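You operate a simulated robot arm through the tools that you are given. There is no shell and no other tool.

Carry out the task below with a simulated robot arm. There is one attempt and no reset: what you move stays moved.

## Task
Raise the mast and bolt it upright.
Fine: pawl on, then brake off; wind till it stands, then push the lock bolt home.
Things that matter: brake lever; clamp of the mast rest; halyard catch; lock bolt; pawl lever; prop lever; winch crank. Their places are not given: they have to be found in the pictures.

It is judged by the outcome, as a careful person would: the job done as asked, and still so three seconds after it is handed in. It fails if anything else is knocked over, pushed out of place, dropped, spilled or broken.

## Robot
A 7-joint arm with a two-finger parallel gripper, fixed in place. Base frame: the origin is at the foot of the arm, x ahead of it, y to its left, z up. Lengths are in m, angles in degrees, forces in N, time in s.
Its first joint turns from -166.0 to 166.0 degrees. Payload 4.4 kg.
The TCP is the grasp point between the finger pads, 0.023 m short of the fingertips. In the tool frame z runs along the fingers and y along their closing line. The gripper opens to 0.094 m. The fingers are 0.038 m wide and 0.01 m thick; the gripper's body (0.054 by 0.096 m) begins 0.039 m behind the TCP.
Orientation is that of the tool frame in the base frame, as [roll, pitch, yaw] about the fixed x, y, z axes, in that order (R = Rz(yaw) Ry(pitch) Rx(roll)). With the fingers straight down and closing along the base's y, the tool's x points along the base's -x, its y along +y and its z along -z.

## Interface
- The arm moves only by the tool drive_tool. Its argument "increments" is one flat list of numbers, 7 for each row, row after row: the opening, from 0 (shut) to 1 (fully open), then the shift along the base's x, y, z in m, then the turn, a rotation vector about the base's x, y, z in rad. In form: [gripper, tx, ty, tz, rx, ry, rz, gripper, tx, ty, tz, rx, ry, rz, ...]. A call has 1 to 20 rows; each row is the pose to reach, as a shift and turn from the pose commanded when the call began. Rows are played at 5 a second. More than 0.05 m and 8.6 degrees between two rows, or a gripper value outside its range, and nothing of the call is played. Where a pose cannot be reached the arm comes as near as it can. A force on the tool above 90 N (or 10 N above the force at the start of the call, whichever is more), or a blocked arm, ends the call early, and 0.2 s more pass. Each finger travels about 0.072 m/s and halts on what it meets, pressing with about 33 N; the grip force reading is that of the motor and also rises with nothing between the fingers. The clock runs only during rows and for 0.2 s after the last one: add rows that repeat a pose to give the fingers time. The reply holds the time, the measured pose of the TCP, the force on the tool along the base axes, the opening and the grip force, in the units named above and with some noise, with the torque about the TCP (base axes, N m) and any sound that the robot's microphone picked up.
- Cameras (640 x 400 px; columns grow to the right, rows downward): "scene" is fixed at [0.4005, -0.5, 1.4292]; the picture's right is [0.85, -0.53, 0.00], its down [-0.32, -0.52, -0.79] and it looks along [0.42, 0.67, -0.61] (base axes); focal length 349 px, centre (320, 200). "wrist" rides on the gripper at [0.086, 0.016, -0.075] in the tool frame; the picture's right is [-0.18, 0.98, 0.00], its down [-0.58, -0.11, -0.81] and it looks along [-0.79, -0.15, 0.59] (tool axes); focal length 243 px, centre (320, 200).
- get_image(camera): a new picture of that camera. No time passes.
- locate(camera, pixels): for up to 12 pixels [column, row] of the newest picture of that camera ("zoom" is the newest enlarged one), the place [x, y, z] in the base frame of the surface seen there, good to about 0.003 m. No time passes.
- inspect(camera, box): a new picture of the part [left, top, right, bottom] of that camera's present view, enlarged. No time passes.
- job_done(): hands the job in; it is judged then, once.

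Open the gripper and draw the arm clear of the work before you hand the job in, unless the task says otherwise.

The tools are called as name(argument=value, ...) on one line, values as JSON. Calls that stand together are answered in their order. drive_tool: Moves the arm, as the interface text tells. Its arguments: {"type":"object","properties":{"increments":{"type":"array","items":{"type":"number"}}},"required":["increments"]} The other tools are called the same way: get_image (camera) takes a picture; locate (camera, pixels) gives the place of the surface under pixels of a picture; inspect (camera, box) takes an enlarged picture of a part of a camera's view; job_done () hands the job in.

At the start:

```text
clock: 0.0
ee_pos: [0.6231, 0.3128, 1.0203]
orientation: [180.0, -0.1, -180.0]
force: [-0.3, -0.5, -0.2]
moment: [0.03, 0.04, 0.0]
finger_gap: 0.0939
grasp_force: 0.0
```

scene: 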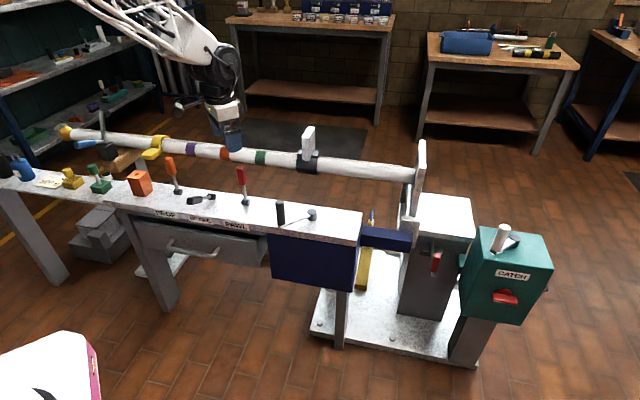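
wrist: 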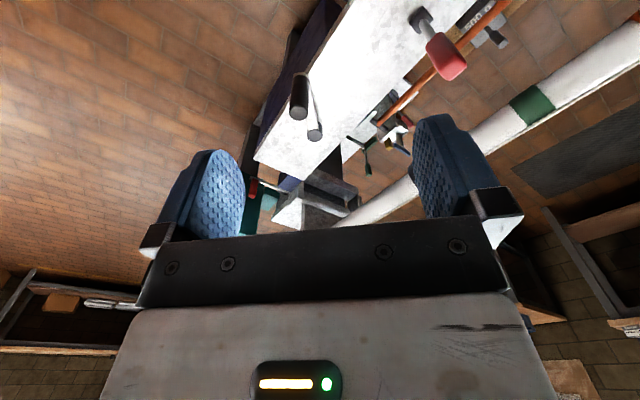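

The scene shows a bench with levers around (140-310, 160-220), a mast lying along the back, and a mast post with boxes at right (400-550, 180-330). I'll enlarge several parts to identify the controls.

inspect(camera="scene", box=[100, 130, 340, 280])

inspect(camera="scene", box=[340, 130, 580, 280])

inspect(camera="scene", box=[0, 100, 200, 225])

inspect(camera="scene", box=[300, 220, 556, 380])

```text
2.67 times, centred on (220, 205) of scene
```

zoom: 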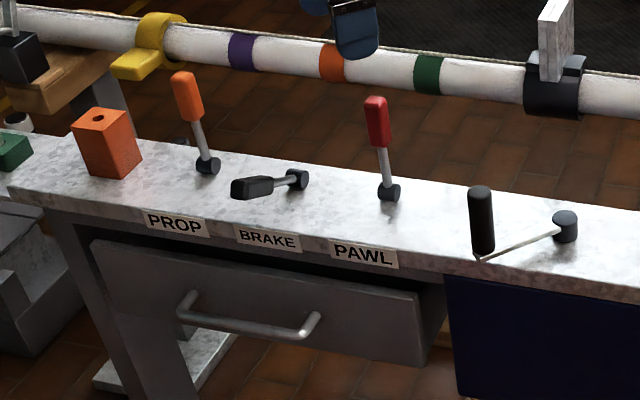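

```text
2.67 times, centred on (460, 205) of scene
```

zoom: 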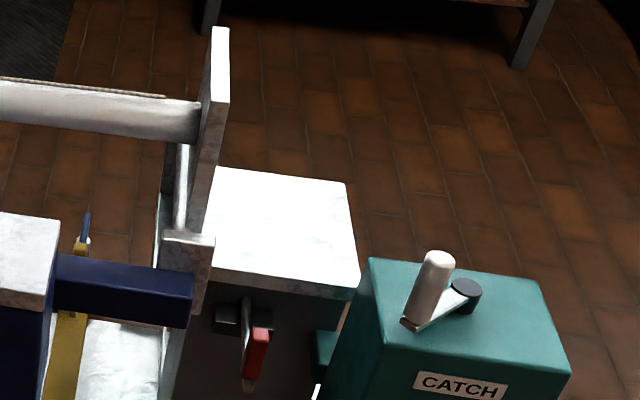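

```text
3.20 times, centred on (100, 162) of scene
```

zoom: 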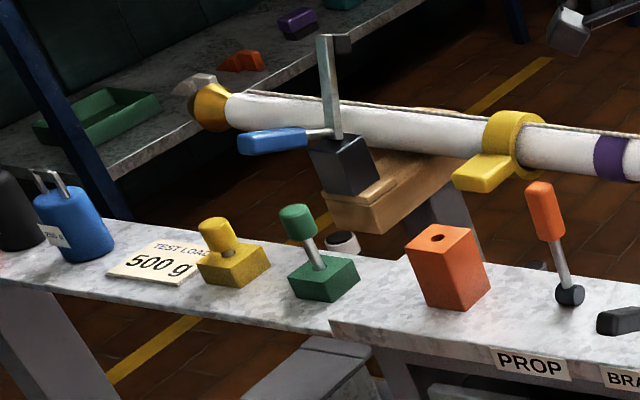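

```text
2.50 times, centred on (428, 300) of scene
```

zoom: 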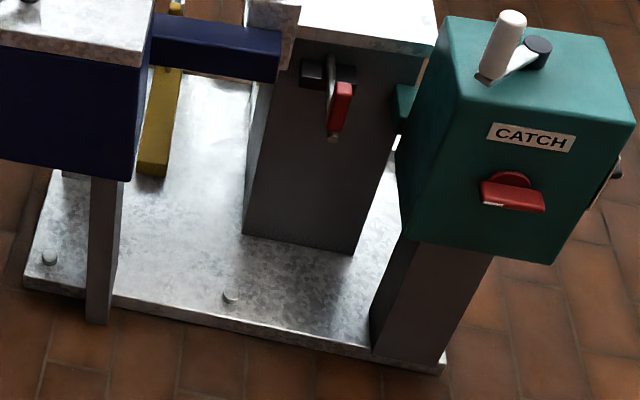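

I see levers labelled PROP (orange), BRAKE (black, lying), PAWL (red), a crank with black knob, a teal box with CATCH and a white-knob crank, and a red handle on the post. I'll locate the key points in base coordinates.

get_image(camera="scene")

locate(camera="scene", pixels=[[169, 161], [178, 191], [192, 200], [211, 197], [241, 172], [245, 201], [280, 204], [311, 213], [281, 225], [503, 230], [514, 240], [504, 297]])

locate(camera="scene", pixels=[[436, 262], [427, 248], [88, 144], [107, 155], [101, 120], [152, 153], [309, 140], [307, 162], [422, 160], [390, 238], [371, 213], [437, 215]])

locate(camera="scene", pixels=[[66, 132], [200, 149], [400, 173], [260, 215], [330, 225], [130, 160], [548, 285], [517, 275], [508, 250], [362, 250], [340, 330], [140, 180]])

```text
taken
```

scene: 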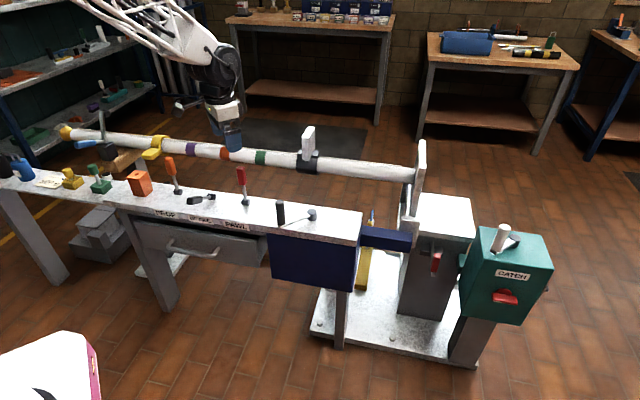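

```text
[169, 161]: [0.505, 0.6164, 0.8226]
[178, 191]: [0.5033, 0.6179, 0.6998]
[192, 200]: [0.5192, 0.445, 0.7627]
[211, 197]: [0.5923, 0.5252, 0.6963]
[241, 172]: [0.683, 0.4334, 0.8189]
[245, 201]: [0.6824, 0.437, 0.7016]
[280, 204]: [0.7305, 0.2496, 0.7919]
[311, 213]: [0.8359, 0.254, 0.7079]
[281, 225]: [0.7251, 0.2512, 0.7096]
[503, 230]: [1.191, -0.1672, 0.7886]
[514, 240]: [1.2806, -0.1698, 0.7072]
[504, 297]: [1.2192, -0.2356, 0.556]
```

```text
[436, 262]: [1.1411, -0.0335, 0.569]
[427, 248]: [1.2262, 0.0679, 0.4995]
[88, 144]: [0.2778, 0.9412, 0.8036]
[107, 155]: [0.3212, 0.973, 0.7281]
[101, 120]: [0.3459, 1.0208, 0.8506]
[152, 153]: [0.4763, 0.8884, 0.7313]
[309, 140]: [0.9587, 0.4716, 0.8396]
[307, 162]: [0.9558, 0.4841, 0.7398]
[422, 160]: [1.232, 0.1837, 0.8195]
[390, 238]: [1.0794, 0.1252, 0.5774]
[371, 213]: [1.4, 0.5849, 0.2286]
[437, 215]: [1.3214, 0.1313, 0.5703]
```

```text
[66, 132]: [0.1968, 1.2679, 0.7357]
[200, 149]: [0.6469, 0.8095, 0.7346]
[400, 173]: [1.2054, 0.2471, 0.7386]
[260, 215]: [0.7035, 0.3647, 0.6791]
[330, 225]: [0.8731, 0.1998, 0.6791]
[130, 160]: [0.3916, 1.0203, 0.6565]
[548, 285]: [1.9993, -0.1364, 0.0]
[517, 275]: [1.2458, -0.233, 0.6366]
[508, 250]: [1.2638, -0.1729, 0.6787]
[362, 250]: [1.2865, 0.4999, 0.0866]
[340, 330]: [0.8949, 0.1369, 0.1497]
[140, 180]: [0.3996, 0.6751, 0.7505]
```

The bench runs along direction (0.70,-0.71) with levers at about 0.78 m in front of the base; the lock bolt handle seems near (1.14,-0.03,0.57) and the catch near (1.22,-0.24,0.56). I'll enlarge the wrist view and finer scene views to understand the mechanisms.

inspect(camera="wrist", box=[220, 60, 460, 240])

inspect(camera="scene", box=[390, 200, 480, 290])

inspect(camera="scene", box=[460, 215, 560, 330])

inspect(camera="scene", box=[50, 100, 180, 200])

inspect(camera="scene", box=[150, 140, 330, 250])

```text
2.22 times, centred on (340, 150) of wrist
```

zoom: 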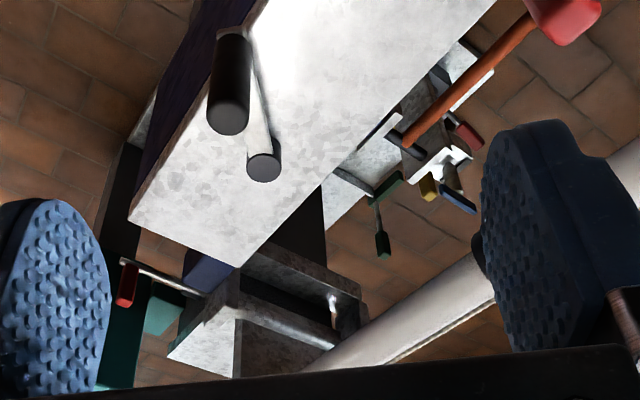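

```text
4.44 times, centred on (435, 245) of scene
```

zoom: 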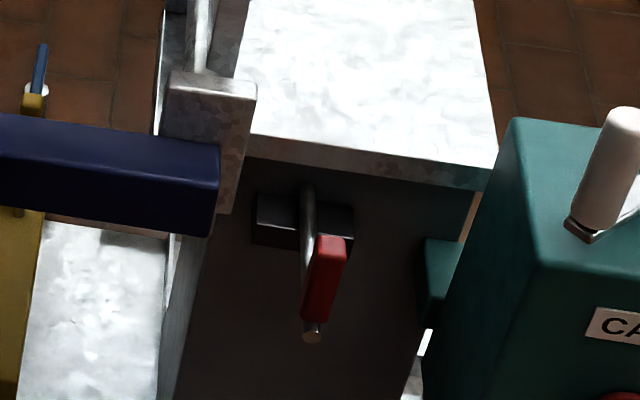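

```text
3.48 times, centred on (510, 272) of scene
```

zoom: 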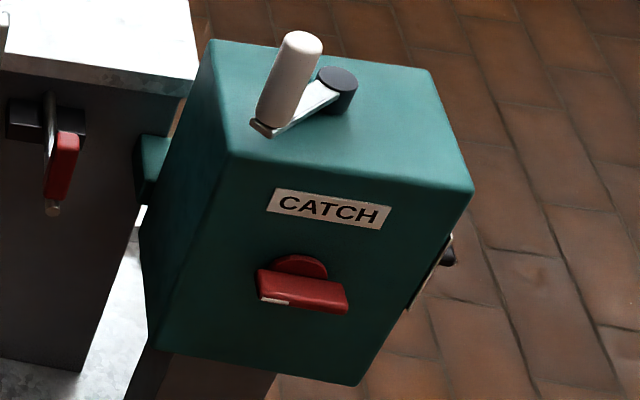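

```text
4.00 times, centred on (115, 150) of scene
```

zoom: 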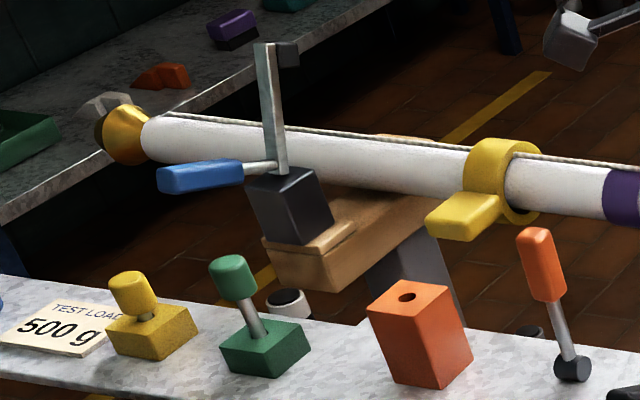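

```text
3.56 times, centred on (240, 195) of scene
```

zoom: 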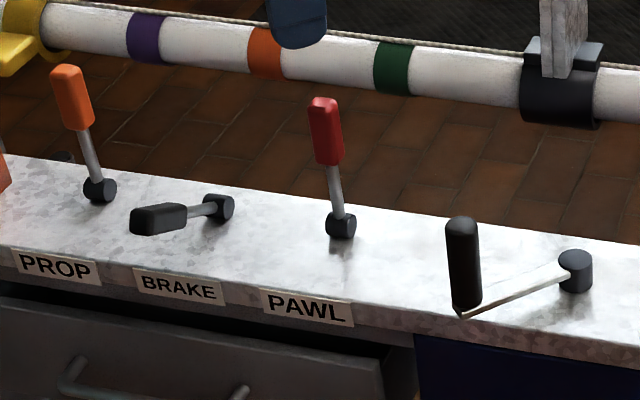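

The clamp on the mast rest looks open (bar upright, blue handle flat), the brake lever lies toward the front, the pawl stands up. The wrist view shows an orange rod running (520,0)-(380,120) and other parts that I need to locate.

get_image(camera="wrist")

locate(camera="wrist", pixels=[[500, 25], [450, 70], [385, 115], [445, 55], [420, 18], [482, 12], [365, 150], [355, 140], [400, 140], [410, 125], [390, 147], [297, 95]])

locate(camera="wrist", pixels=[[315, 133], [267, 187], [283, 187], [253, 190], [300, 180], [345, 185], [330, 200], [290, 215], [346, 190], [270, 205], [380, 205], [540, 100]])

```text
taken
```

wrist: 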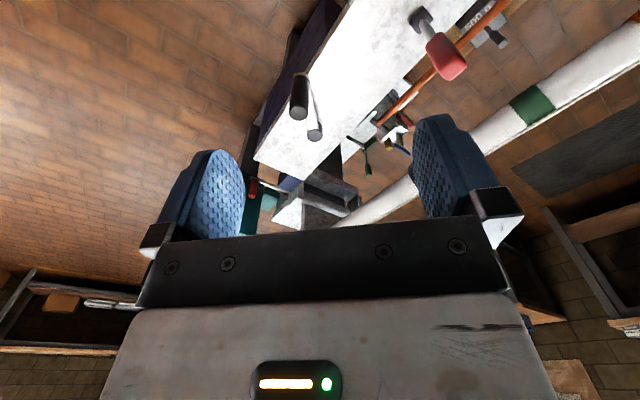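

```text
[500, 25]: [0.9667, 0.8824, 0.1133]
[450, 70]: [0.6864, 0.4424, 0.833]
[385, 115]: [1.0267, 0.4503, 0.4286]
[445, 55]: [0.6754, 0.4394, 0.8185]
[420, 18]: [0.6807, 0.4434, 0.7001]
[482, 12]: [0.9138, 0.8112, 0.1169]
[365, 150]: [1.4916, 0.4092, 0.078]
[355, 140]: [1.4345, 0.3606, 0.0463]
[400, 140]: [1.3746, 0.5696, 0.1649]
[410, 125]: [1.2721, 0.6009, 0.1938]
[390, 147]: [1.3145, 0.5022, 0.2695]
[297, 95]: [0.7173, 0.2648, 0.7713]
```

```text
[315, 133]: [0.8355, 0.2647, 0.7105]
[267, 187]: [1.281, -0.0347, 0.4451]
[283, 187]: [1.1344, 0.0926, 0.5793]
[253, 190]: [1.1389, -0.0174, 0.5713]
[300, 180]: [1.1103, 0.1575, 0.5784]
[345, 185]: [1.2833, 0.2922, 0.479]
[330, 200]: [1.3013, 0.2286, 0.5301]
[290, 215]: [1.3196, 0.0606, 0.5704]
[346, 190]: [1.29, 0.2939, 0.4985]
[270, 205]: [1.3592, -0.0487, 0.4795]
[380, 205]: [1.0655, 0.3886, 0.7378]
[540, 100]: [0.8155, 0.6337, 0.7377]
```

I'll move to a viewing pose at about (0.75, 0.0, 0.95), yawed -30°, to look at the post, red handle and CATCH box with the wrist camera; the path stays above everything.

drive_tool(increments=[1, 0.016, -0.039, -0.009, 0, 0, -0.065, 1, 0.032, -0.078, -0.018, 0, 0, -0.13, 1, 0.048, -0.117, -0.026, 0, 0, -0.196, 1, 0.064, -0.156, -0.035, 0, 0, -0.262, 1, 0.08, -0.196, -0.044, 0, 0, -0.327, 1, 0.096, -0.235, -0.053, 0, 0, -0.393, 1, 0.112, -0.274, -0.061, 0, 0, -0.458, 1, 0.127, -0.313, -0.07, 0, 0, -0.5236])

get_image(camera="wrist")

get_image(camera="scene")

```text
clock: 1.8
ee_pos: [0.7498, -0.0006, 0.9508]
orientation: [179.9, 0.0, 150.0]
force: [-0.7, -0.6, -0.3]
moment: [0.02, 0.02, -0.02]
finger_gap: 0.0943
grasp_force: 0.1
```

```text
taken
```

wrist: 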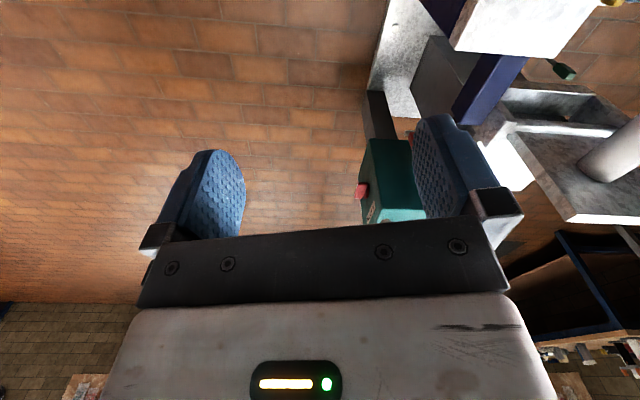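

```text
taken
```

scene: 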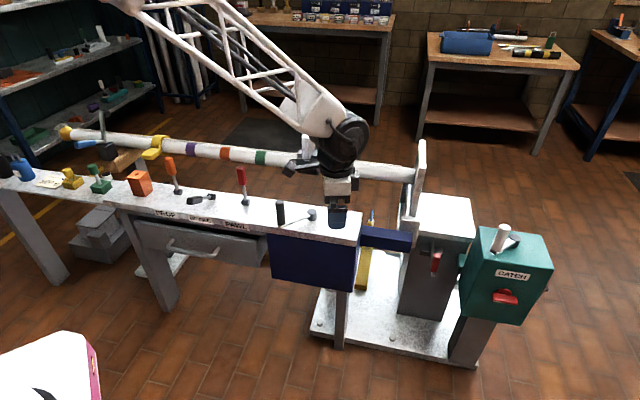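

The CATCH box appears at (385,180) partly behind the finger. I'll rise and turn 20° back so the box and post lie in the unobstructed upper part of the view.

drive_tool(increments=[1, 0.02, -0.01, 0.03, 0, 0, 0.09, 1, 0.04, -0.02, 0.06, 0, 0, 0.18, 1, 0.06, -0.03, 0.09, 0, 0, 0.27, 1, 0.08, -0.04, 0.12, 0, 0, 0.35])

get_image(camera="wrist")

inspect(camera="wrist", box=[220, 0, 540, 200])

```text
clock: 2.8
ee_pos: [0.8291, -0.0397, 1.0713]
orientation: [-180.0, 0.1, 170.1]
force: [0.3, -0.8, 0.1]
moment: [0.01, 0.01, -0.02]
finger_gap: 0.0941
grasp_force: 0.1
```

```text
taken
```

wrist: 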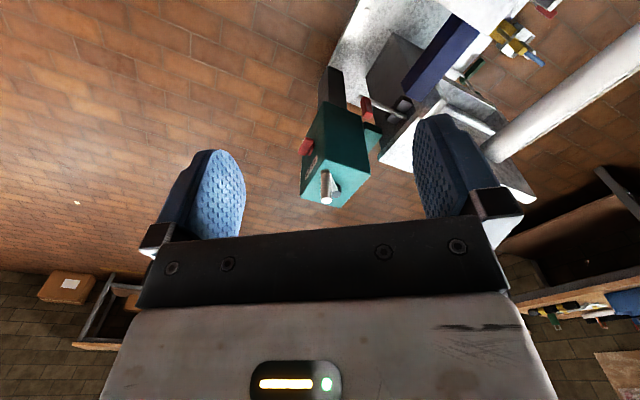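

```text
2.00 times, centred on (380, 100) of wrist
```

zoom: 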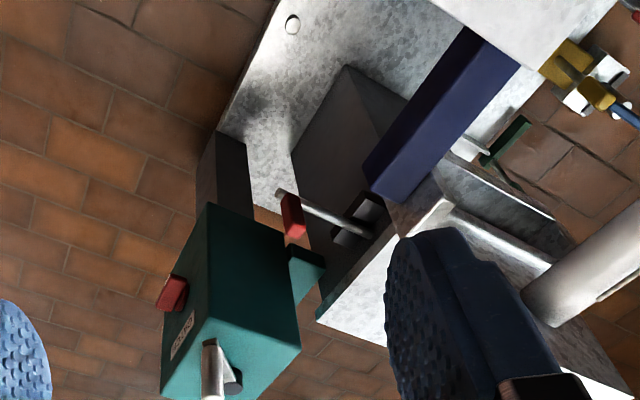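

The bolt is a rod with a red handle projecting forward from a bracket on the post; the teal box stands next to it. I'll locate the bolt points and box points in the zoom.

locate(camera="zoom", pixels=[[280, 192], [320, 212], [360, 232], [292, 215], [298, 235], [345, 240], [372, 205], [360, 240], [305, 265], [320, 265], [240, 300], [172, 290]])

locate(camera="zoom", pixels=[[212, 365], [230, 380], [165, 290], [185, 283], [410, 150], [370, 180], [440, 205], [545, 290], [600, 80], [560, 60], [505, 140], [350, 110]])

inspect(camera="wrist", box=[290, 60, 430, 160])

inspect(camera="wrist", box=[440, 0, 600, 100])

```text
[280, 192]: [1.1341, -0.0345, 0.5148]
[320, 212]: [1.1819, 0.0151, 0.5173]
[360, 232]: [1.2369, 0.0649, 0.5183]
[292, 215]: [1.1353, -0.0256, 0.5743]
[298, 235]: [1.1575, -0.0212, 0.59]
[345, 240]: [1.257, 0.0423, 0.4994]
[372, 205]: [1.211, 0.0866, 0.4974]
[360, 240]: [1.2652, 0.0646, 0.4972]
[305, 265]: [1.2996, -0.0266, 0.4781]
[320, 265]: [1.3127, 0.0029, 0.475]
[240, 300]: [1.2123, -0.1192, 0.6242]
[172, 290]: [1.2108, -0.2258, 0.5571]
```

```text
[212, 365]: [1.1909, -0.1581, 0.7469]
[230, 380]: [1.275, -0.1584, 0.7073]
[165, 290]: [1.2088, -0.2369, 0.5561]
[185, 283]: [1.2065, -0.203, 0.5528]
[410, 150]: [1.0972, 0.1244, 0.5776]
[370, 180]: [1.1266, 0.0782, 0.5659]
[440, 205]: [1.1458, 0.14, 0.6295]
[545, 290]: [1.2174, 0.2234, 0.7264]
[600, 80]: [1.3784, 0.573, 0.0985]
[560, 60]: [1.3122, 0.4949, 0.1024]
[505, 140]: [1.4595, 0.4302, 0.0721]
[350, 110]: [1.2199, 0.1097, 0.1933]
```

```text
4.00 times, centred on (360, 110) of wrist
```

zoom: 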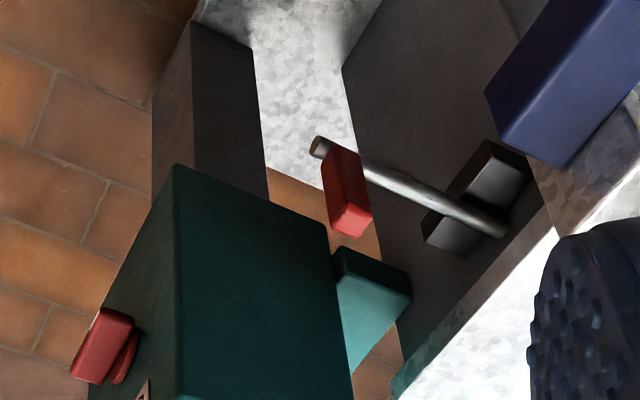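

```text
4.00 times, centred on (520, 50) of wrist
```

zoom: 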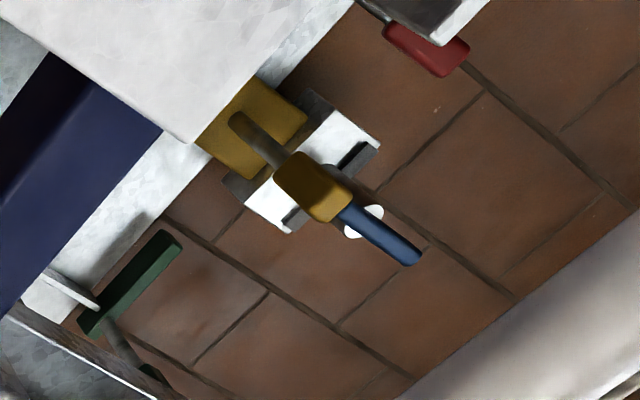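

The bolt rod lies along (0.72,0.70), front end at about (1.134,-0.035,0.505), with the red block above it. Next I'll view the winch, pawl, and mast collar from around (0.55,0.15,1.1), turned toward azimuth ~38°.

drive_tool(increments=[1, -0.035, 0.024, 0.005, 0, 0, 0.129, 1, -0.07, 0.048, 0.01, 0, 0, 0.258, 1, -0.105, 0.072, 0.015, 0, 0, 0.387, 1, -0.14, 0.096, 0.02, 0, 0, 0.515, 1, -0.175, 0.12, 0.025, 0, 0, 0.644, 1, -0.21, 0.144, 0.03, 0, 0, 0.773, 1, -0.245, 0.168, 0.035, 0, 0, 0.9, 1, -0.28, 0.19, 0.04, 0, 0, 1.03])

get_image(camera="wrist")

inspect(camera="wrist", box=[200, 0, 520, 200])

```text
clock: 4.6
ee_pos: [0.5504, 0.1503, 1.1111]
orientation: [179.9, -0.1, -130.8]
force: [-0.3, -0.4, 0.3]
moment: [0.02, 0.0, 0.02]
finger_gap: 0.0942
grasp_force: 0.1
```

```text
taken
```

wrist: 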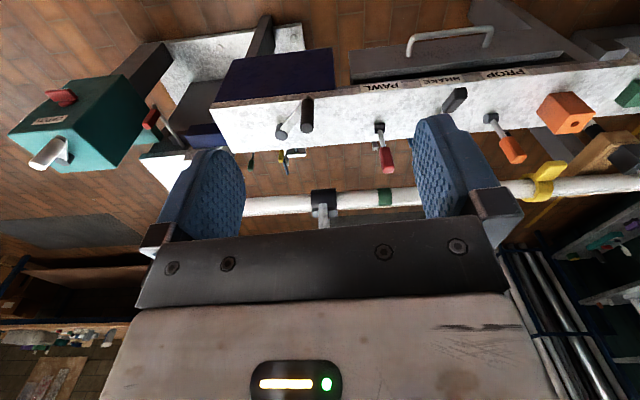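

```text
2.00 times, centred on (360, 100) of wrist
```

zoom: 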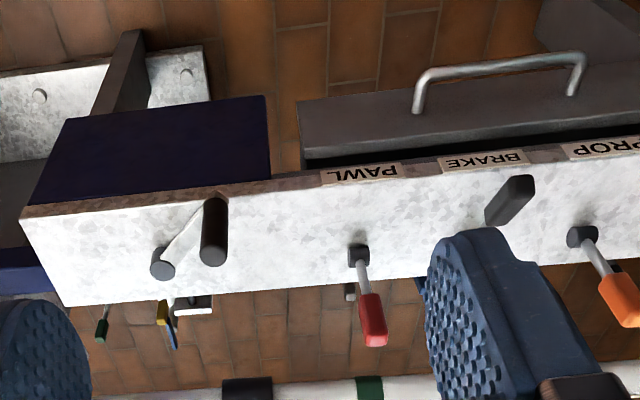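

The wrist view shows the bench from above: crank at (290,115), PAWL, BRAKE, PROP left to right, and coloured parts behind the bench at (285,155). I'll move over the gap behind the bench with the camera tilted steeply down to see those.

drive_tool(increments=[1, 0.023, 0.04, -0.006, -0.038, 0.048, 0, 1, 0.046, 0.08, -0.012, -0.076, 0.096, 0, 1, 0.069, 0.12, -0.018, -0.114, 0.143, 0, 1, 0.092, 0.16, -0.024, -0.152, 0.191, 0, 1, 0.115, 0.2, -0.03, -0.19, 0.239, 0, 1, 0.138, 0.24, -0.036, -0.228, 0.287, 0, 1, 0.161, 0.28, -0.042, -0.266, 0.335, 0, 1, 0.184, 0.32, -0.048, -0.304, 0.382, 0, 1, 0.207, 0.36, -0.054, -0.342, 0.43, 0, 1, 0.23, 0.4, -0.06, -0.38, 0.478, 0])

get_image(camera="wrist")

inspect(camera="wrist", box=[0, 0, 320, 200])

inspect(camera="wrist", box=[320, 0, 640, 200])

```text
clock: 6.8
ee_pos: [0.7787, 0.5507, 1.0529]
orientation: [172.8, -34.1, -128.7]
force: [-0.7, -0.6, 0.8]
moment: [-0.01, -0.02, 0.0]
finger_gap: 0.0938
grasp_force: 0.1
```

```text
taken
```

wrist: 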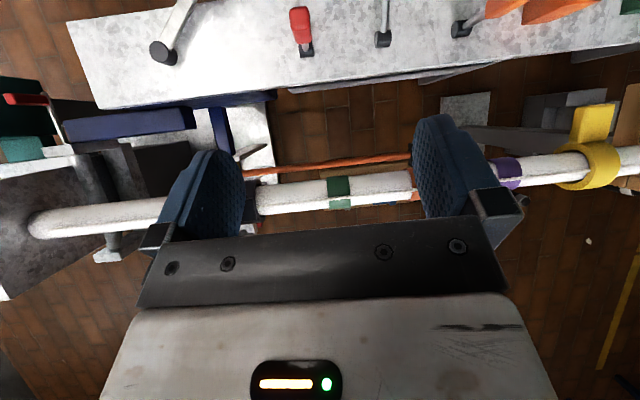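

```text
2.00 times, centred on (160, 100) of wrist
```

zoom: 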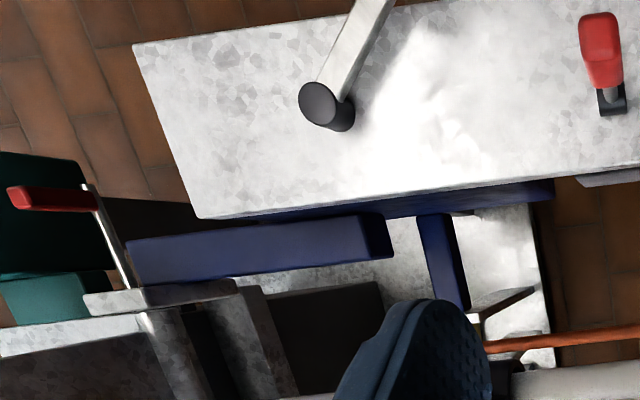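

```text
2.00 times, centred on (480, 100) of wrist
```

zoom: 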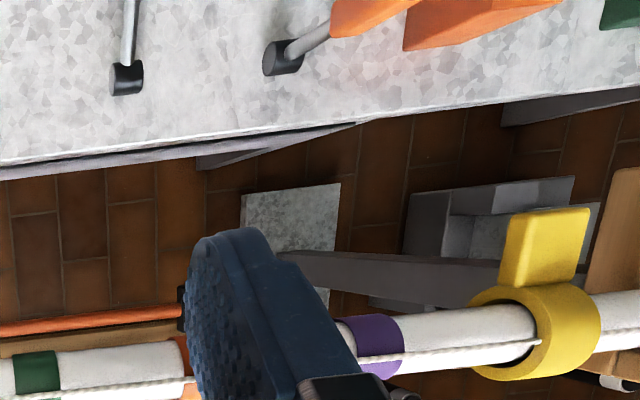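

The inspect tool gives sharp enlargements, so I'll use the scene camera at high zoom on the mast, the clamp, the yellow ring, the collar plate and the base of the mast.

inspect(camera="scene", box=[60, 100, 140, 150])

inspect(camera="scene", box=[120, 130, 200, 180])

inspect(camera="scene", box=[270, 110, 350, 160])

inspect(camera="scene", box=[380, 140, 460, 190])

inspect(camera="scene", box=[350, 190, 430, 240])

```text
8.00 times, centred on (100, 125) of scene
```

zoom: 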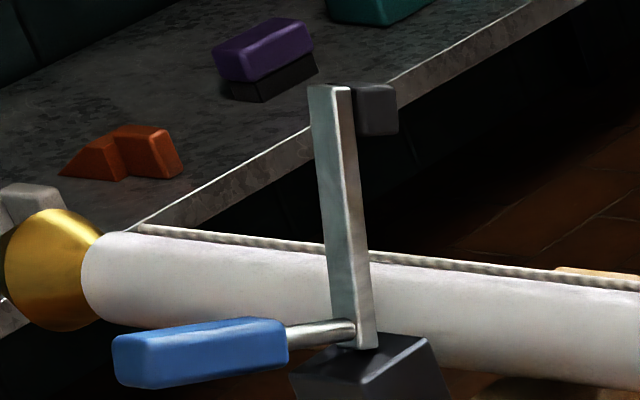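

```text
8.00 times, centred on (160, 155) of scene
```

zoom: 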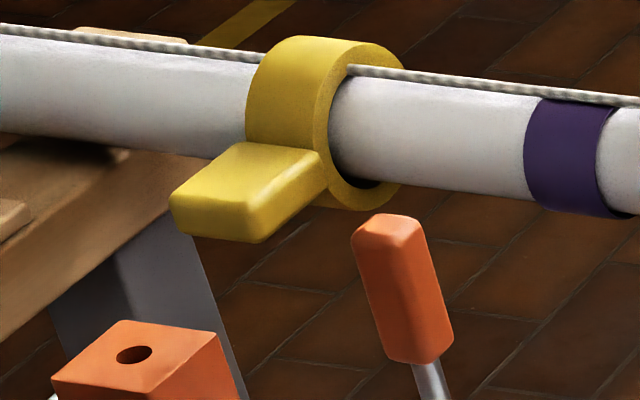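

```text
8.00 times, centred on (310, 135) of scene
```

zoom: 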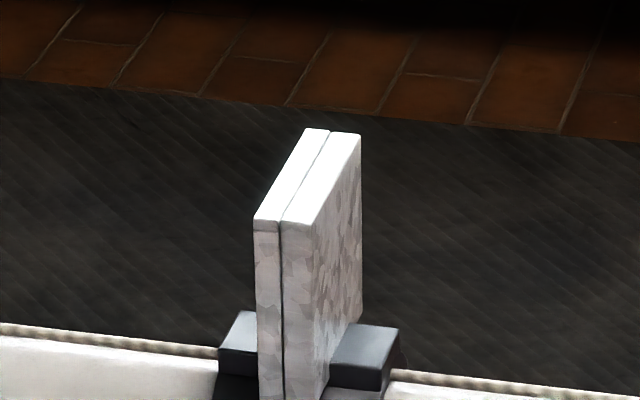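

```text
8.00 times, centred on (420, 165) of scene
```

zoom: 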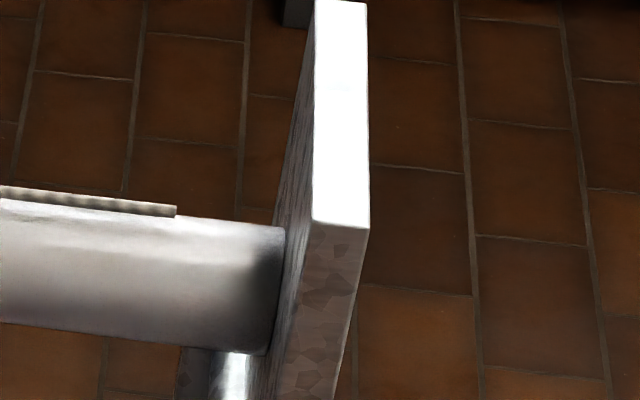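

```text
8.00 times, centred on (390, 215) of scene
```

zoom: 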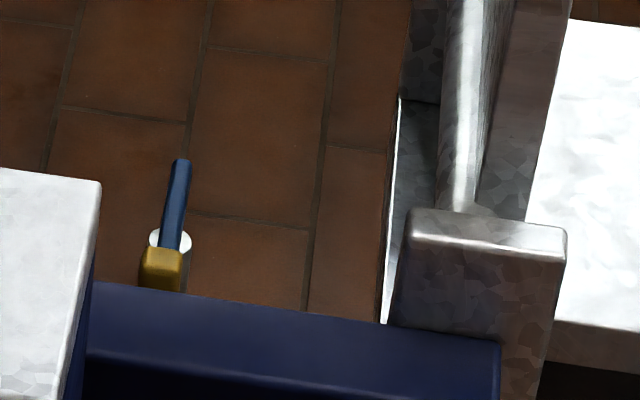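

The clamp bar stands upright clear of the mast, and the heel plate hinges on a rod next to the block. I'll locate parts under the mast (orange rod), the yellow ring, and hinge in the current wrist picture.

locate(camera="wrist", pixels=[[255, 171], [300, 165], [350, 160], [405, 154], [250, 150], [220, 130], [465, 105], [500, 135], [600, 160], [590, 120], [395, 205], [300, 203]])

inspect(camera="wrist", box=[230, 130, 430, 240])

inspect(camera="wrist", box=[40, 130, 240, 255])

inspect(camera="wrist", box=[480, 60, 640, 240])

```text
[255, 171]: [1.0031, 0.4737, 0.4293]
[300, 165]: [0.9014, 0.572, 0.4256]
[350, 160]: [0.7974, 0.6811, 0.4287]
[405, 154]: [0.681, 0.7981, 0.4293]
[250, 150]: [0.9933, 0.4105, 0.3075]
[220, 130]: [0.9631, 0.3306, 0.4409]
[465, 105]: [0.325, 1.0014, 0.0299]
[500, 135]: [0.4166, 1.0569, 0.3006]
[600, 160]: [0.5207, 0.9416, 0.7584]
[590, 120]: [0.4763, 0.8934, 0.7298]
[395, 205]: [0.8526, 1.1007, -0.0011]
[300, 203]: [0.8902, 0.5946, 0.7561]
```

```text
3.20 times, centred on (330, 185) of wrist
```

zoom: 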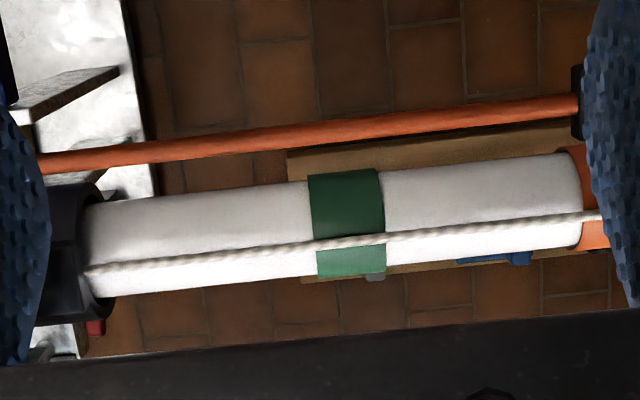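

```text
3.20 times, centred on (140, 192) of wrist
```

zoom: 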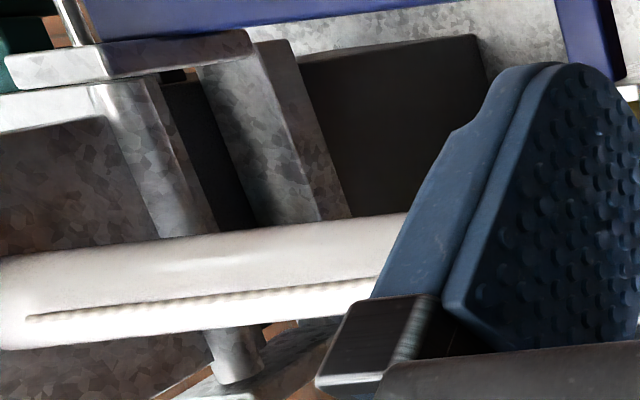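

```text
2.22 times, centred on (560, 150) of wrist
```

zoom: 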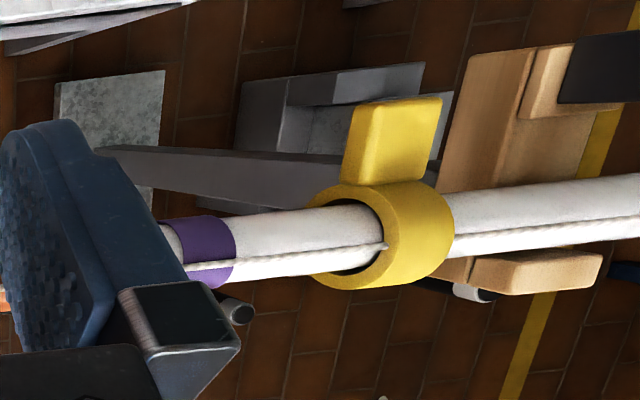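

The clamp bar is upright with its pad off the mast, so it is open; the orange prop strut lies low at z=0.43. I'll enlarge the lever hubs, labels, catch and crank to read their states.

inspect(camera="scene", box=[180, 155, 268, 210])

inspect(camera="scene", box=[150, 200, 270, 270])

inspect(camera="scene", box=[484, 260, 548, 310])

inspect(camera="scene", box=[260, 190, 340, 240])

inspect(camera="scene", box=[410, 235, 470, 285])

```text
7.27 times, centred on (224, 182) of scene
```

zoom: 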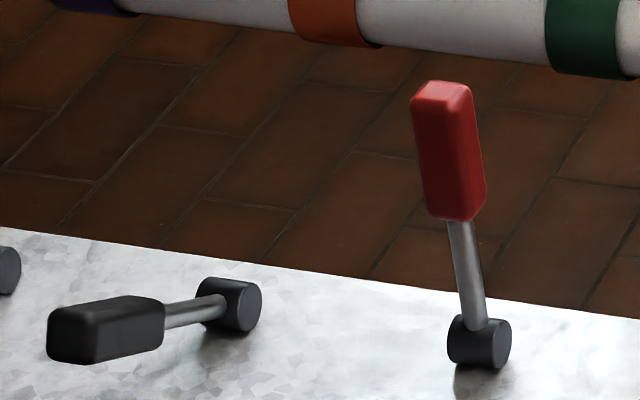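

```text
5.33 times, centred on (210, 235) of scene
```

zoom: 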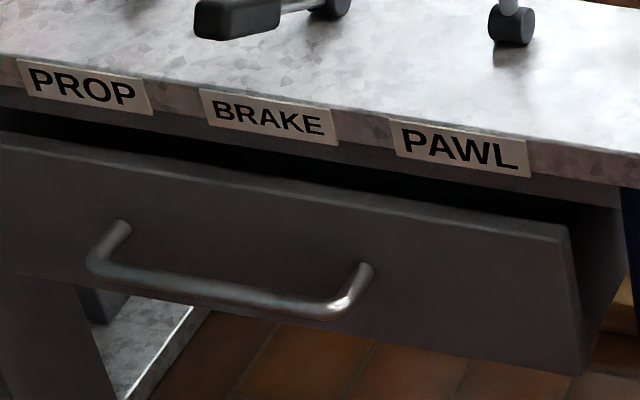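

```text
8.00 times, centred on (516, 285) of scene
```

zoom: 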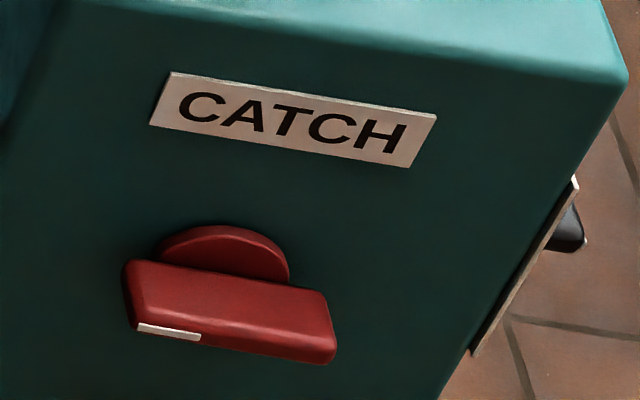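

```text
8.00 times, centred on (300, 215) of scene
```

zoom: 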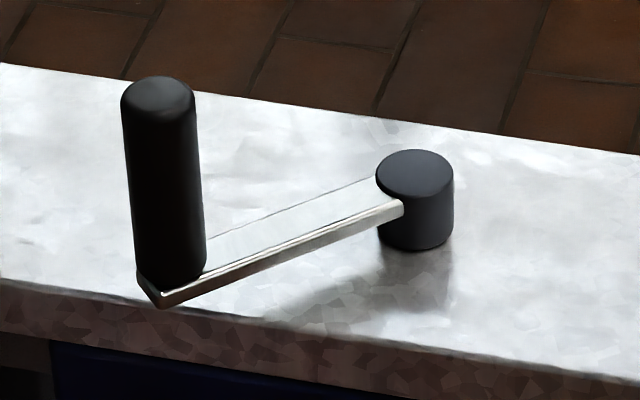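

```text
8.00 times, centred on (440, 260) of scene
```

zoom: 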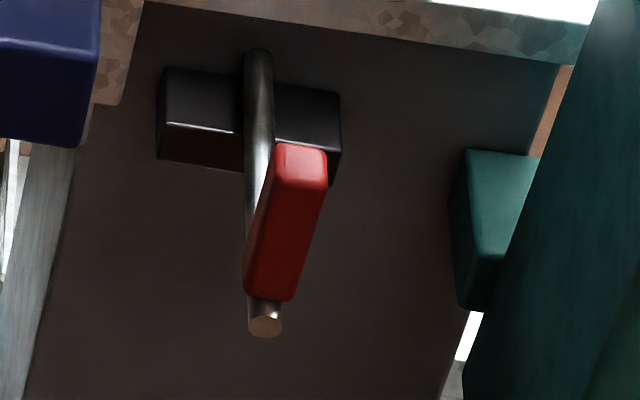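

The levers hinge about the bench's long axis; the brake lies forward (60° from upright), pawl and prop stand upright. The clamp is open, so I start with the pawl: untilt the tool and place it over the pawl knob at (0.683,0.435), fingers closing along the bench.

drive_tool(increments=[1, -0.016, -0.019, -0.005, 0.0605, -0.082, -0.012, 1, -0.032, -0.038, -0.015, 0.121, -0.164, -0.024, 1, -0.048, -0.057, -0.03, 0.1815, -0.246, -0.0365, 1, -0.064, -0.076, -0.05, 0.242, -0.328, -0.0487, 1, -0.08, -0.095, -0.07, 0.3025, -0.41, -0.061, 1, -0.0957, -0.1137, -0.09, 0.363, -0.492, -0.073])

get_image(camera="wrist")

get_image(camera="scene")

```text
clock: 8.2
ee_pos: [0.6856, 0.4366, 0.9609]
orientation: [-179.9, 0.2, -135.1]
force: [0.2, -0.5, 0.2]
moment: [-0.01, 0.0, -0.01]
finger_gap: 0.0939
grasp_force: 0.0
```

```text
taken
```

wrist: 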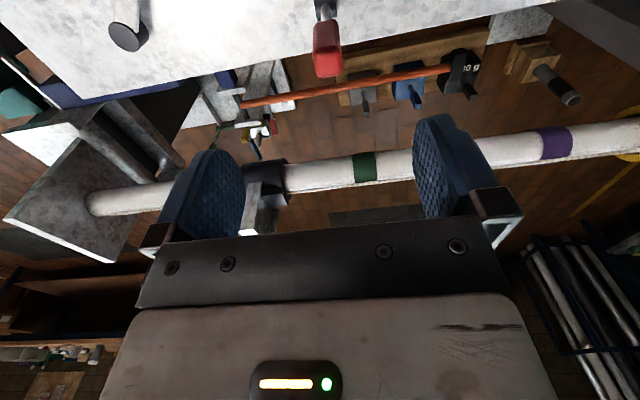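

```text
taken
```

scene: 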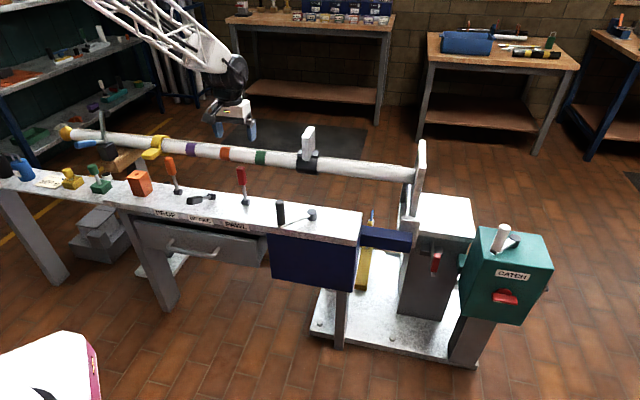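

I'm over the pawl knob (red at (327,48) in the wrist view). Let me enlarge the prop strut region behind it and refine the pawl knob location.

inspect(camera="wrist", box=[200, 20, 500, 170])

locate(camera="wrist", pixels=[[326, 30], [328, 60], [327, 74], [315, 50], [340, 45], [325, 10], [128, 35], [455, 75], [470, 65], [410, 72], [245, 103], [265, 190]])

```text
2.13 times, centred on (350, 95) of wrist
```

zoom: 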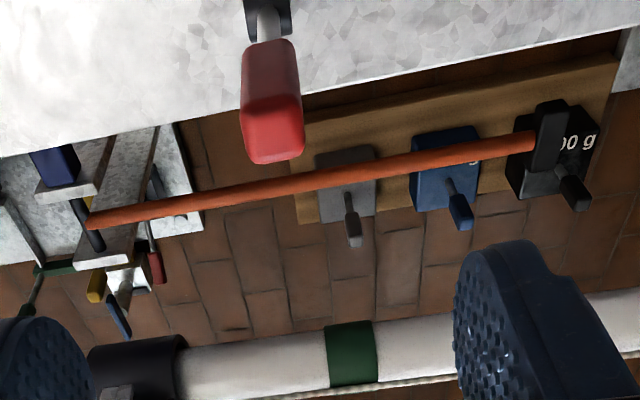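

```text
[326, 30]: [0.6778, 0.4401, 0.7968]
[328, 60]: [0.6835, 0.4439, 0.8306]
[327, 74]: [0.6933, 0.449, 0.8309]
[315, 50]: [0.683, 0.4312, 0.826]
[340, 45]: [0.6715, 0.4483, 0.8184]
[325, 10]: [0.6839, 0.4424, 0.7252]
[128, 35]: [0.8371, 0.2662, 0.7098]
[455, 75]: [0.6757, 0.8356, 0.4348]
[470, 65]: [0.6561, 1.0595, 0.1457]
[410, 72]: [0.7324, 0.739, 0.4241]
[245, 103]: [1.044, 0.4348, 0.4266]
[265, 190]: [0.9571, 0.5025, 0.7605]
```

The knob spans about (0.682,0.445), top z=0.831. I lower the open fingers around it to TCP z≈0.808 and close to see the grip.

drive_tool(increments=[1, -0.0036, 0.008, -0.04, 0, 0, 0, 1, -0.0036, 0.008, -0.08, 0, 0, 0, 1, -0.0036, 0.008, -0.12, 0, 0, 0, 1, -0.0036, 0.008, -0.152, 0, 0, 0, 0.5, -0.0036, 0.008, -0.152, 0, 0, 0, 0.2, -0.0036, 0.008, -0.152, 0, 0, 0, 0, -0.0036, 0.008, -0.152, 0, 0, 0, 0, -0.0036, 0.008, -0.152, 0, 0, 0, 0, -0.0036, 0.008, -0.152, 0, 0, 0])

inspect(camera="scene", box=[180, 120, 320, 220])

```text
clock: 10.4
ee_pos: [0.6824, 0.4423, 0.8103]
orientation: [180.0, 0.0, -135.3]
force: [16.8, -15.2, -7.2]
moment: [0.43, 0.35, 0.87]
finger_gap: 0.0239
grasp_force: 45.1
stopped in row 9: the force on the tool passed its limit at 92 N (the readings are from after the stop); the commanded pose is now the measured one
```

```text
4.00 times, centred on (250, 170) of scene
```

zoom: 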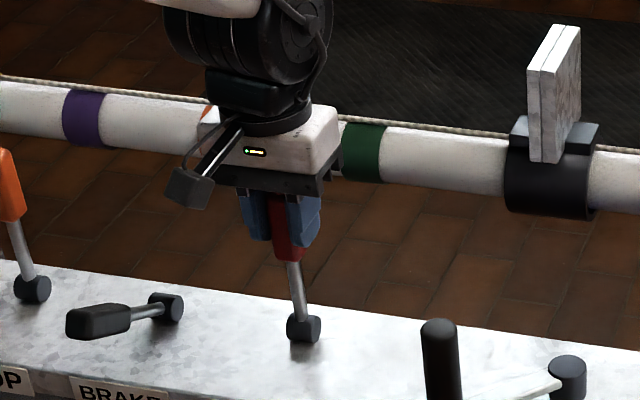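

The fingers hold the knob (gap 24 mm), with a ~23 N side load along +d from being slightly off-centre. I shift 2 mm along +d to relieve it.

drive_tool(increments=[0, 0.001, -0.001, 0, 0, 0, 0, 0, 0.002, -0.002, 0, 0, 0, 0])

```text
clock: 11.0
ee_pos: [0.6823, 0.4432, 0.8088]
orientation: [180.0, 0.1, -135.2]
force: [-28.3, 16.4, 5.1]
moment: [-1.15, 0.2, 0.63]
finger_gap: 0.0236
grasp_force: 45.1
```

The load reversed sign (about -32 N along d), so I go back by about 1.2 mm.

drive_tool(increments=[0, -0.0006, 0.0006, 0, 0, 0, 0, 0, -0.0012, 0.0012, 0, 0, 0, 0, 0, -0.0012, 0.0012, 0, 0, 0, 0])

```text
clock: 11.8
ee_pos: [0.6826, 0.4436, 0.8099]
orientation: [180.0, 0.1, -135.3]
force: [-24.4, 16.5, 2.6]
moment: [-0.33, 0.6, 0.87]
finger_gap: 0.0237
grasp_force: 45.4
```

Still about -29 N along d; I shift another 2 mm toward -d.

drive_tool(increments=[0, -0.001, 0.001, 0, 0, 0, 0, 0, -0.0016, 0.0016, 0, 0, 0, 0, 0, -0.0016, 0.0016, 0, 0, 0, 0])

```text
clock: 12.6
ee_pos: [0.6836, 0.443, 0.8104]
orientation: [179.9, 0.1, -135.5]
force: [24.6, -32.1, -6.3]
moment: [0.13, 0.76, 0.62]
finger_gap: 0.0237
grasp_force: 45.3
```

Side load is small relative to stiffness; I now try swinging the pawl lever 12° toward the front along its arc, turning the tool with it, and watch the force.

drive_tool(increments=[0, -0.0038, -0.0048, -0.0002, 0.037, -0.037, 0, 0, -0.008, -0.009, -0.0006, 0.074, -0.074, 0, 0, -0.0122, -0.0132, -0.0014, 0.111, -0.111, 0, 0, -0.0164, -0.0174, -0.0025, 0.148, -0.148, 0])

inspect(camera="scene", box=[180, 120, 320, 220])

```text
clock: 13.6
ee_pos: [0.6663, 0.4259, 0.8061]
orientation: [179.9, 12.2, -135.4]
force: [61.0, -44.9, -28.4]
moment: [0.58, -0.19, 0.5]
finger_gap: 0.0238
grasp_force: 44.5
```

```text
4.00 times, centred on (250, 170) of scene
```

zoom: 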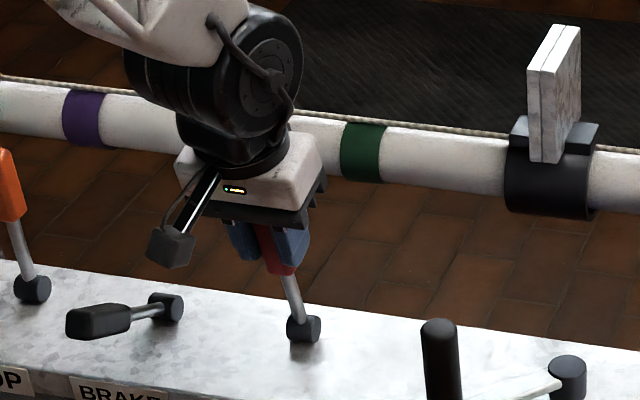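

The lever follows (resistance along the swing only ~11 N), but the side load along +d is ~75 N; I relieve it by +2 mm along d and carry on the arc to 36°.

drive_tool(increments=[0, 0.0009, -0.0009, 0, 0, 0, 0, 0, 0.0016, -0.0016, 0, 0, 0, 0, 0, -0.0025, -0.0057, -0.0015, 0.037, -0.037, 0, 0, -0.0066, -0.0098, -0.0031, 0.074, -0.074, 0, 0, -0.0106, -0.0138, -0.0052, 0.111, -0.111, 0, 0, -0.0146, -0.0178, -0.0074, 0.148, -0.148, 0, 0, -0.0184, -0.0216, -0.0101, 0.185, -0.185, 0, 0, -0.0221, -0.0253, -0.0129, 0.222, -0.222, 0])

```text
clock: 15.4
ee_pos: [0.6431, 0.4025, 0.7946]
orientation: [179.8, 30.1, -135.4]
force: [-3.1, 15.4, -22.8]
moment: [-1.04, -0.43, 0.32]
finger_gap: 0.0236
grasp_force: 44.9
```

At 30° with low loads. I continue the arc to 54° in small steps.

drive_tool(increments=[0, -0.0037, -0.0037, -0.0034, 0.037, -0.037, 0, 0, -0.0074, -0.0074, -0.0069, 0.074, -0.074, 0, 0, -0.0107, -0.0107, -0.0106, 0.111, -0.111, 0, 0, -0.014, -0.014, -0.0145, 0.148, -0.148, 0, 0, -0.017, -0.017, -0.0187, 0.185, -0.185, 0, 0, -0.02, -0.02, -0.023, 0.222, -0.222, 0, 0, -0.0226, -0.0226, -0.0276, 0.259, -0.259, 0, 0, -0.0253, -0.0253, -0.0323, 0.296, -0.296, 0])

inspect(camera="scene", box=[160, 130, 300, 230])

```text
clock: 17.2
ee_pos: [0.616, 0.3765, 0.7605]
orientation: [179.6, 54.0, -135.5]
force: [-3.2, 6.4, 2.2]
moment: [-0.14, -0.7, -0.16]
finger_gap: 0.0238
grasp_force: 44.9
out of reach, approached as far as the arm can: row 6, 7
```

```text
4.00 times, centred on (230, 180) of scene
```

zoom: 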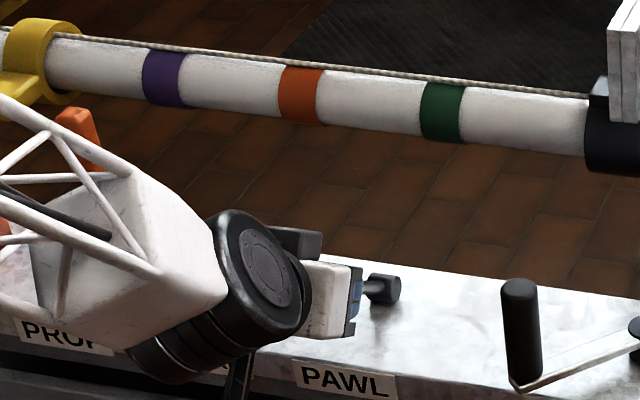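

The lever is now at ~55° with low forces; the brake lever sits at roughly 60-63°, so I continue a little further with the tool orientation fixed to find the end stop.

drive_tool(increments=[0, -0.002, -0.002, -0.0044, 0, 0, 0, 0, -0.0035, -0.0035, -0.0078, 0, 0, 0, 0, -0.0049, -0.0049, -0.0113, 0, 0, 0])

get_image(camera="wrist")

```text
clock: 18.0
ee_pos: [0.6123, 0.3717, 0.7521]
orientation: [179.6, 54.1, -135.5]
force: [-32.9, 26.3, 16.0]
moment: [0.5, -1.57, 0.27]
finger_gap: 0.0239
grasp_force: 45.4
```

```text
taken
```

wrist: 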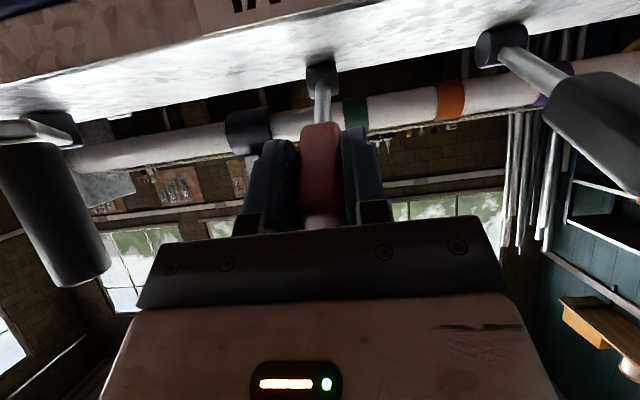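

At about 60.5°, resistance ~12 N, similar to friction. I push a few degrees more to find the stop while easing the side load.

drive_tool(increments=[0, -0.0019, -0.0003, -0.003, 0, 0, 0, 0, -0.0031, -0.0013, -0.006, 0, 0, 0, 0, -0.0042, -0.0024, -0.009, 0, 0, 0])

```text
clock: 18.8
ee_pos: [0.6106, 0.3695, 0.7445]
orientation: [179.7, 54.3, -135.4]
force: [-7.0, 28.7, 35.7]
moment: [-0.1, -0.24, 1.78]
finger_gap: 0.0242
grasp_force: 44.9
```

At ~64.5° the resistance rises to ~39 N, so that is the end stop. I release and back off along the tool axis to check it stays.

drive_tool(increments=[0.5, 0, 0, 0.002, 0, 0, 0, 0.6, 0, 0, 0.002, 0, 0, 0, 0.6, -0.02, -0.02, 0.02, 0, 0, 0, 0.6, -0.04, -0.04, 0.04, 0, 0, 0, 0.6, -0.0572, -0.0572, 0.06, 0, 0, 0, 0.6, -0.07, -0.07, 0.1, 0, 0, 0, 0.6, -0.07, -0.07, 0.14, -0.1, 0.1, 0, 0.6, -0.07, -0.07, 0.18, -0.2, 0.2, 0, 0.6, -0.07, -0.07, 0.22, -0.3, 0.3, 0])

get_image(camera="scene")

inspect(camera="scene", box=[150, 130, 310, 230])

get_image(camera="wrist")

```text
clock: 21.0
ee_pos: [0.4999, 0.2786, 1.0793]
orientation: [-175.5, 41.5, -132.8]
force: [0.2, 0.6, 0.2]
moment: [-0.05, 0.03, 0.0]
finger_gap: 0.0563
grasp_force: 0.1
stopped in row 9: the arm was blocked; the commanded pose is now the measured one
```

```text
taken
```

scene: 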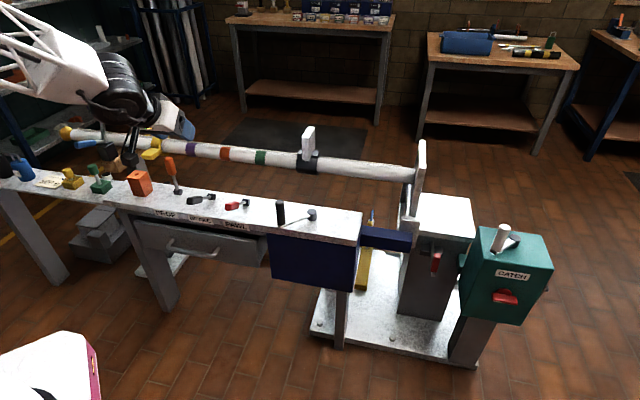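

```text
4.00 times, centred on (230, 180) of scene
```

zoom: 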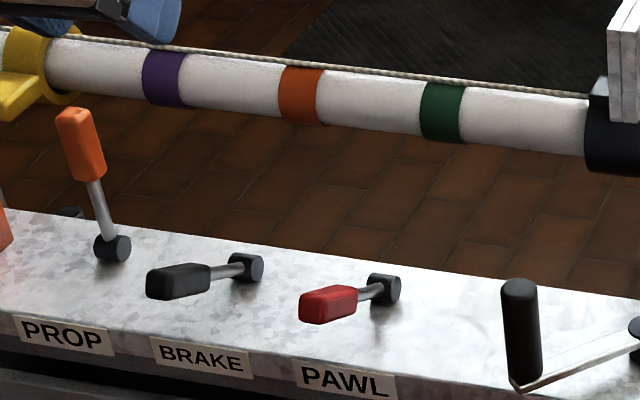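

```text
taken
```

wrist: 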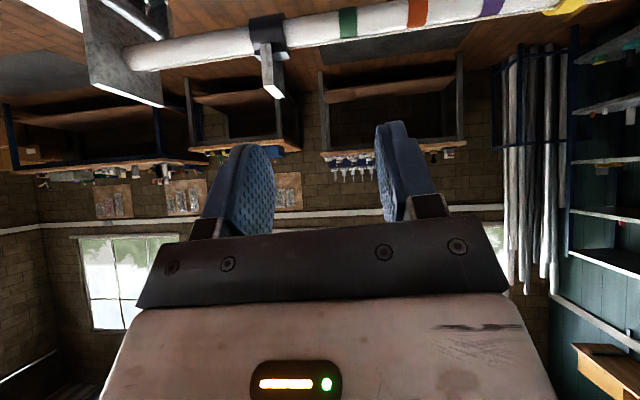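

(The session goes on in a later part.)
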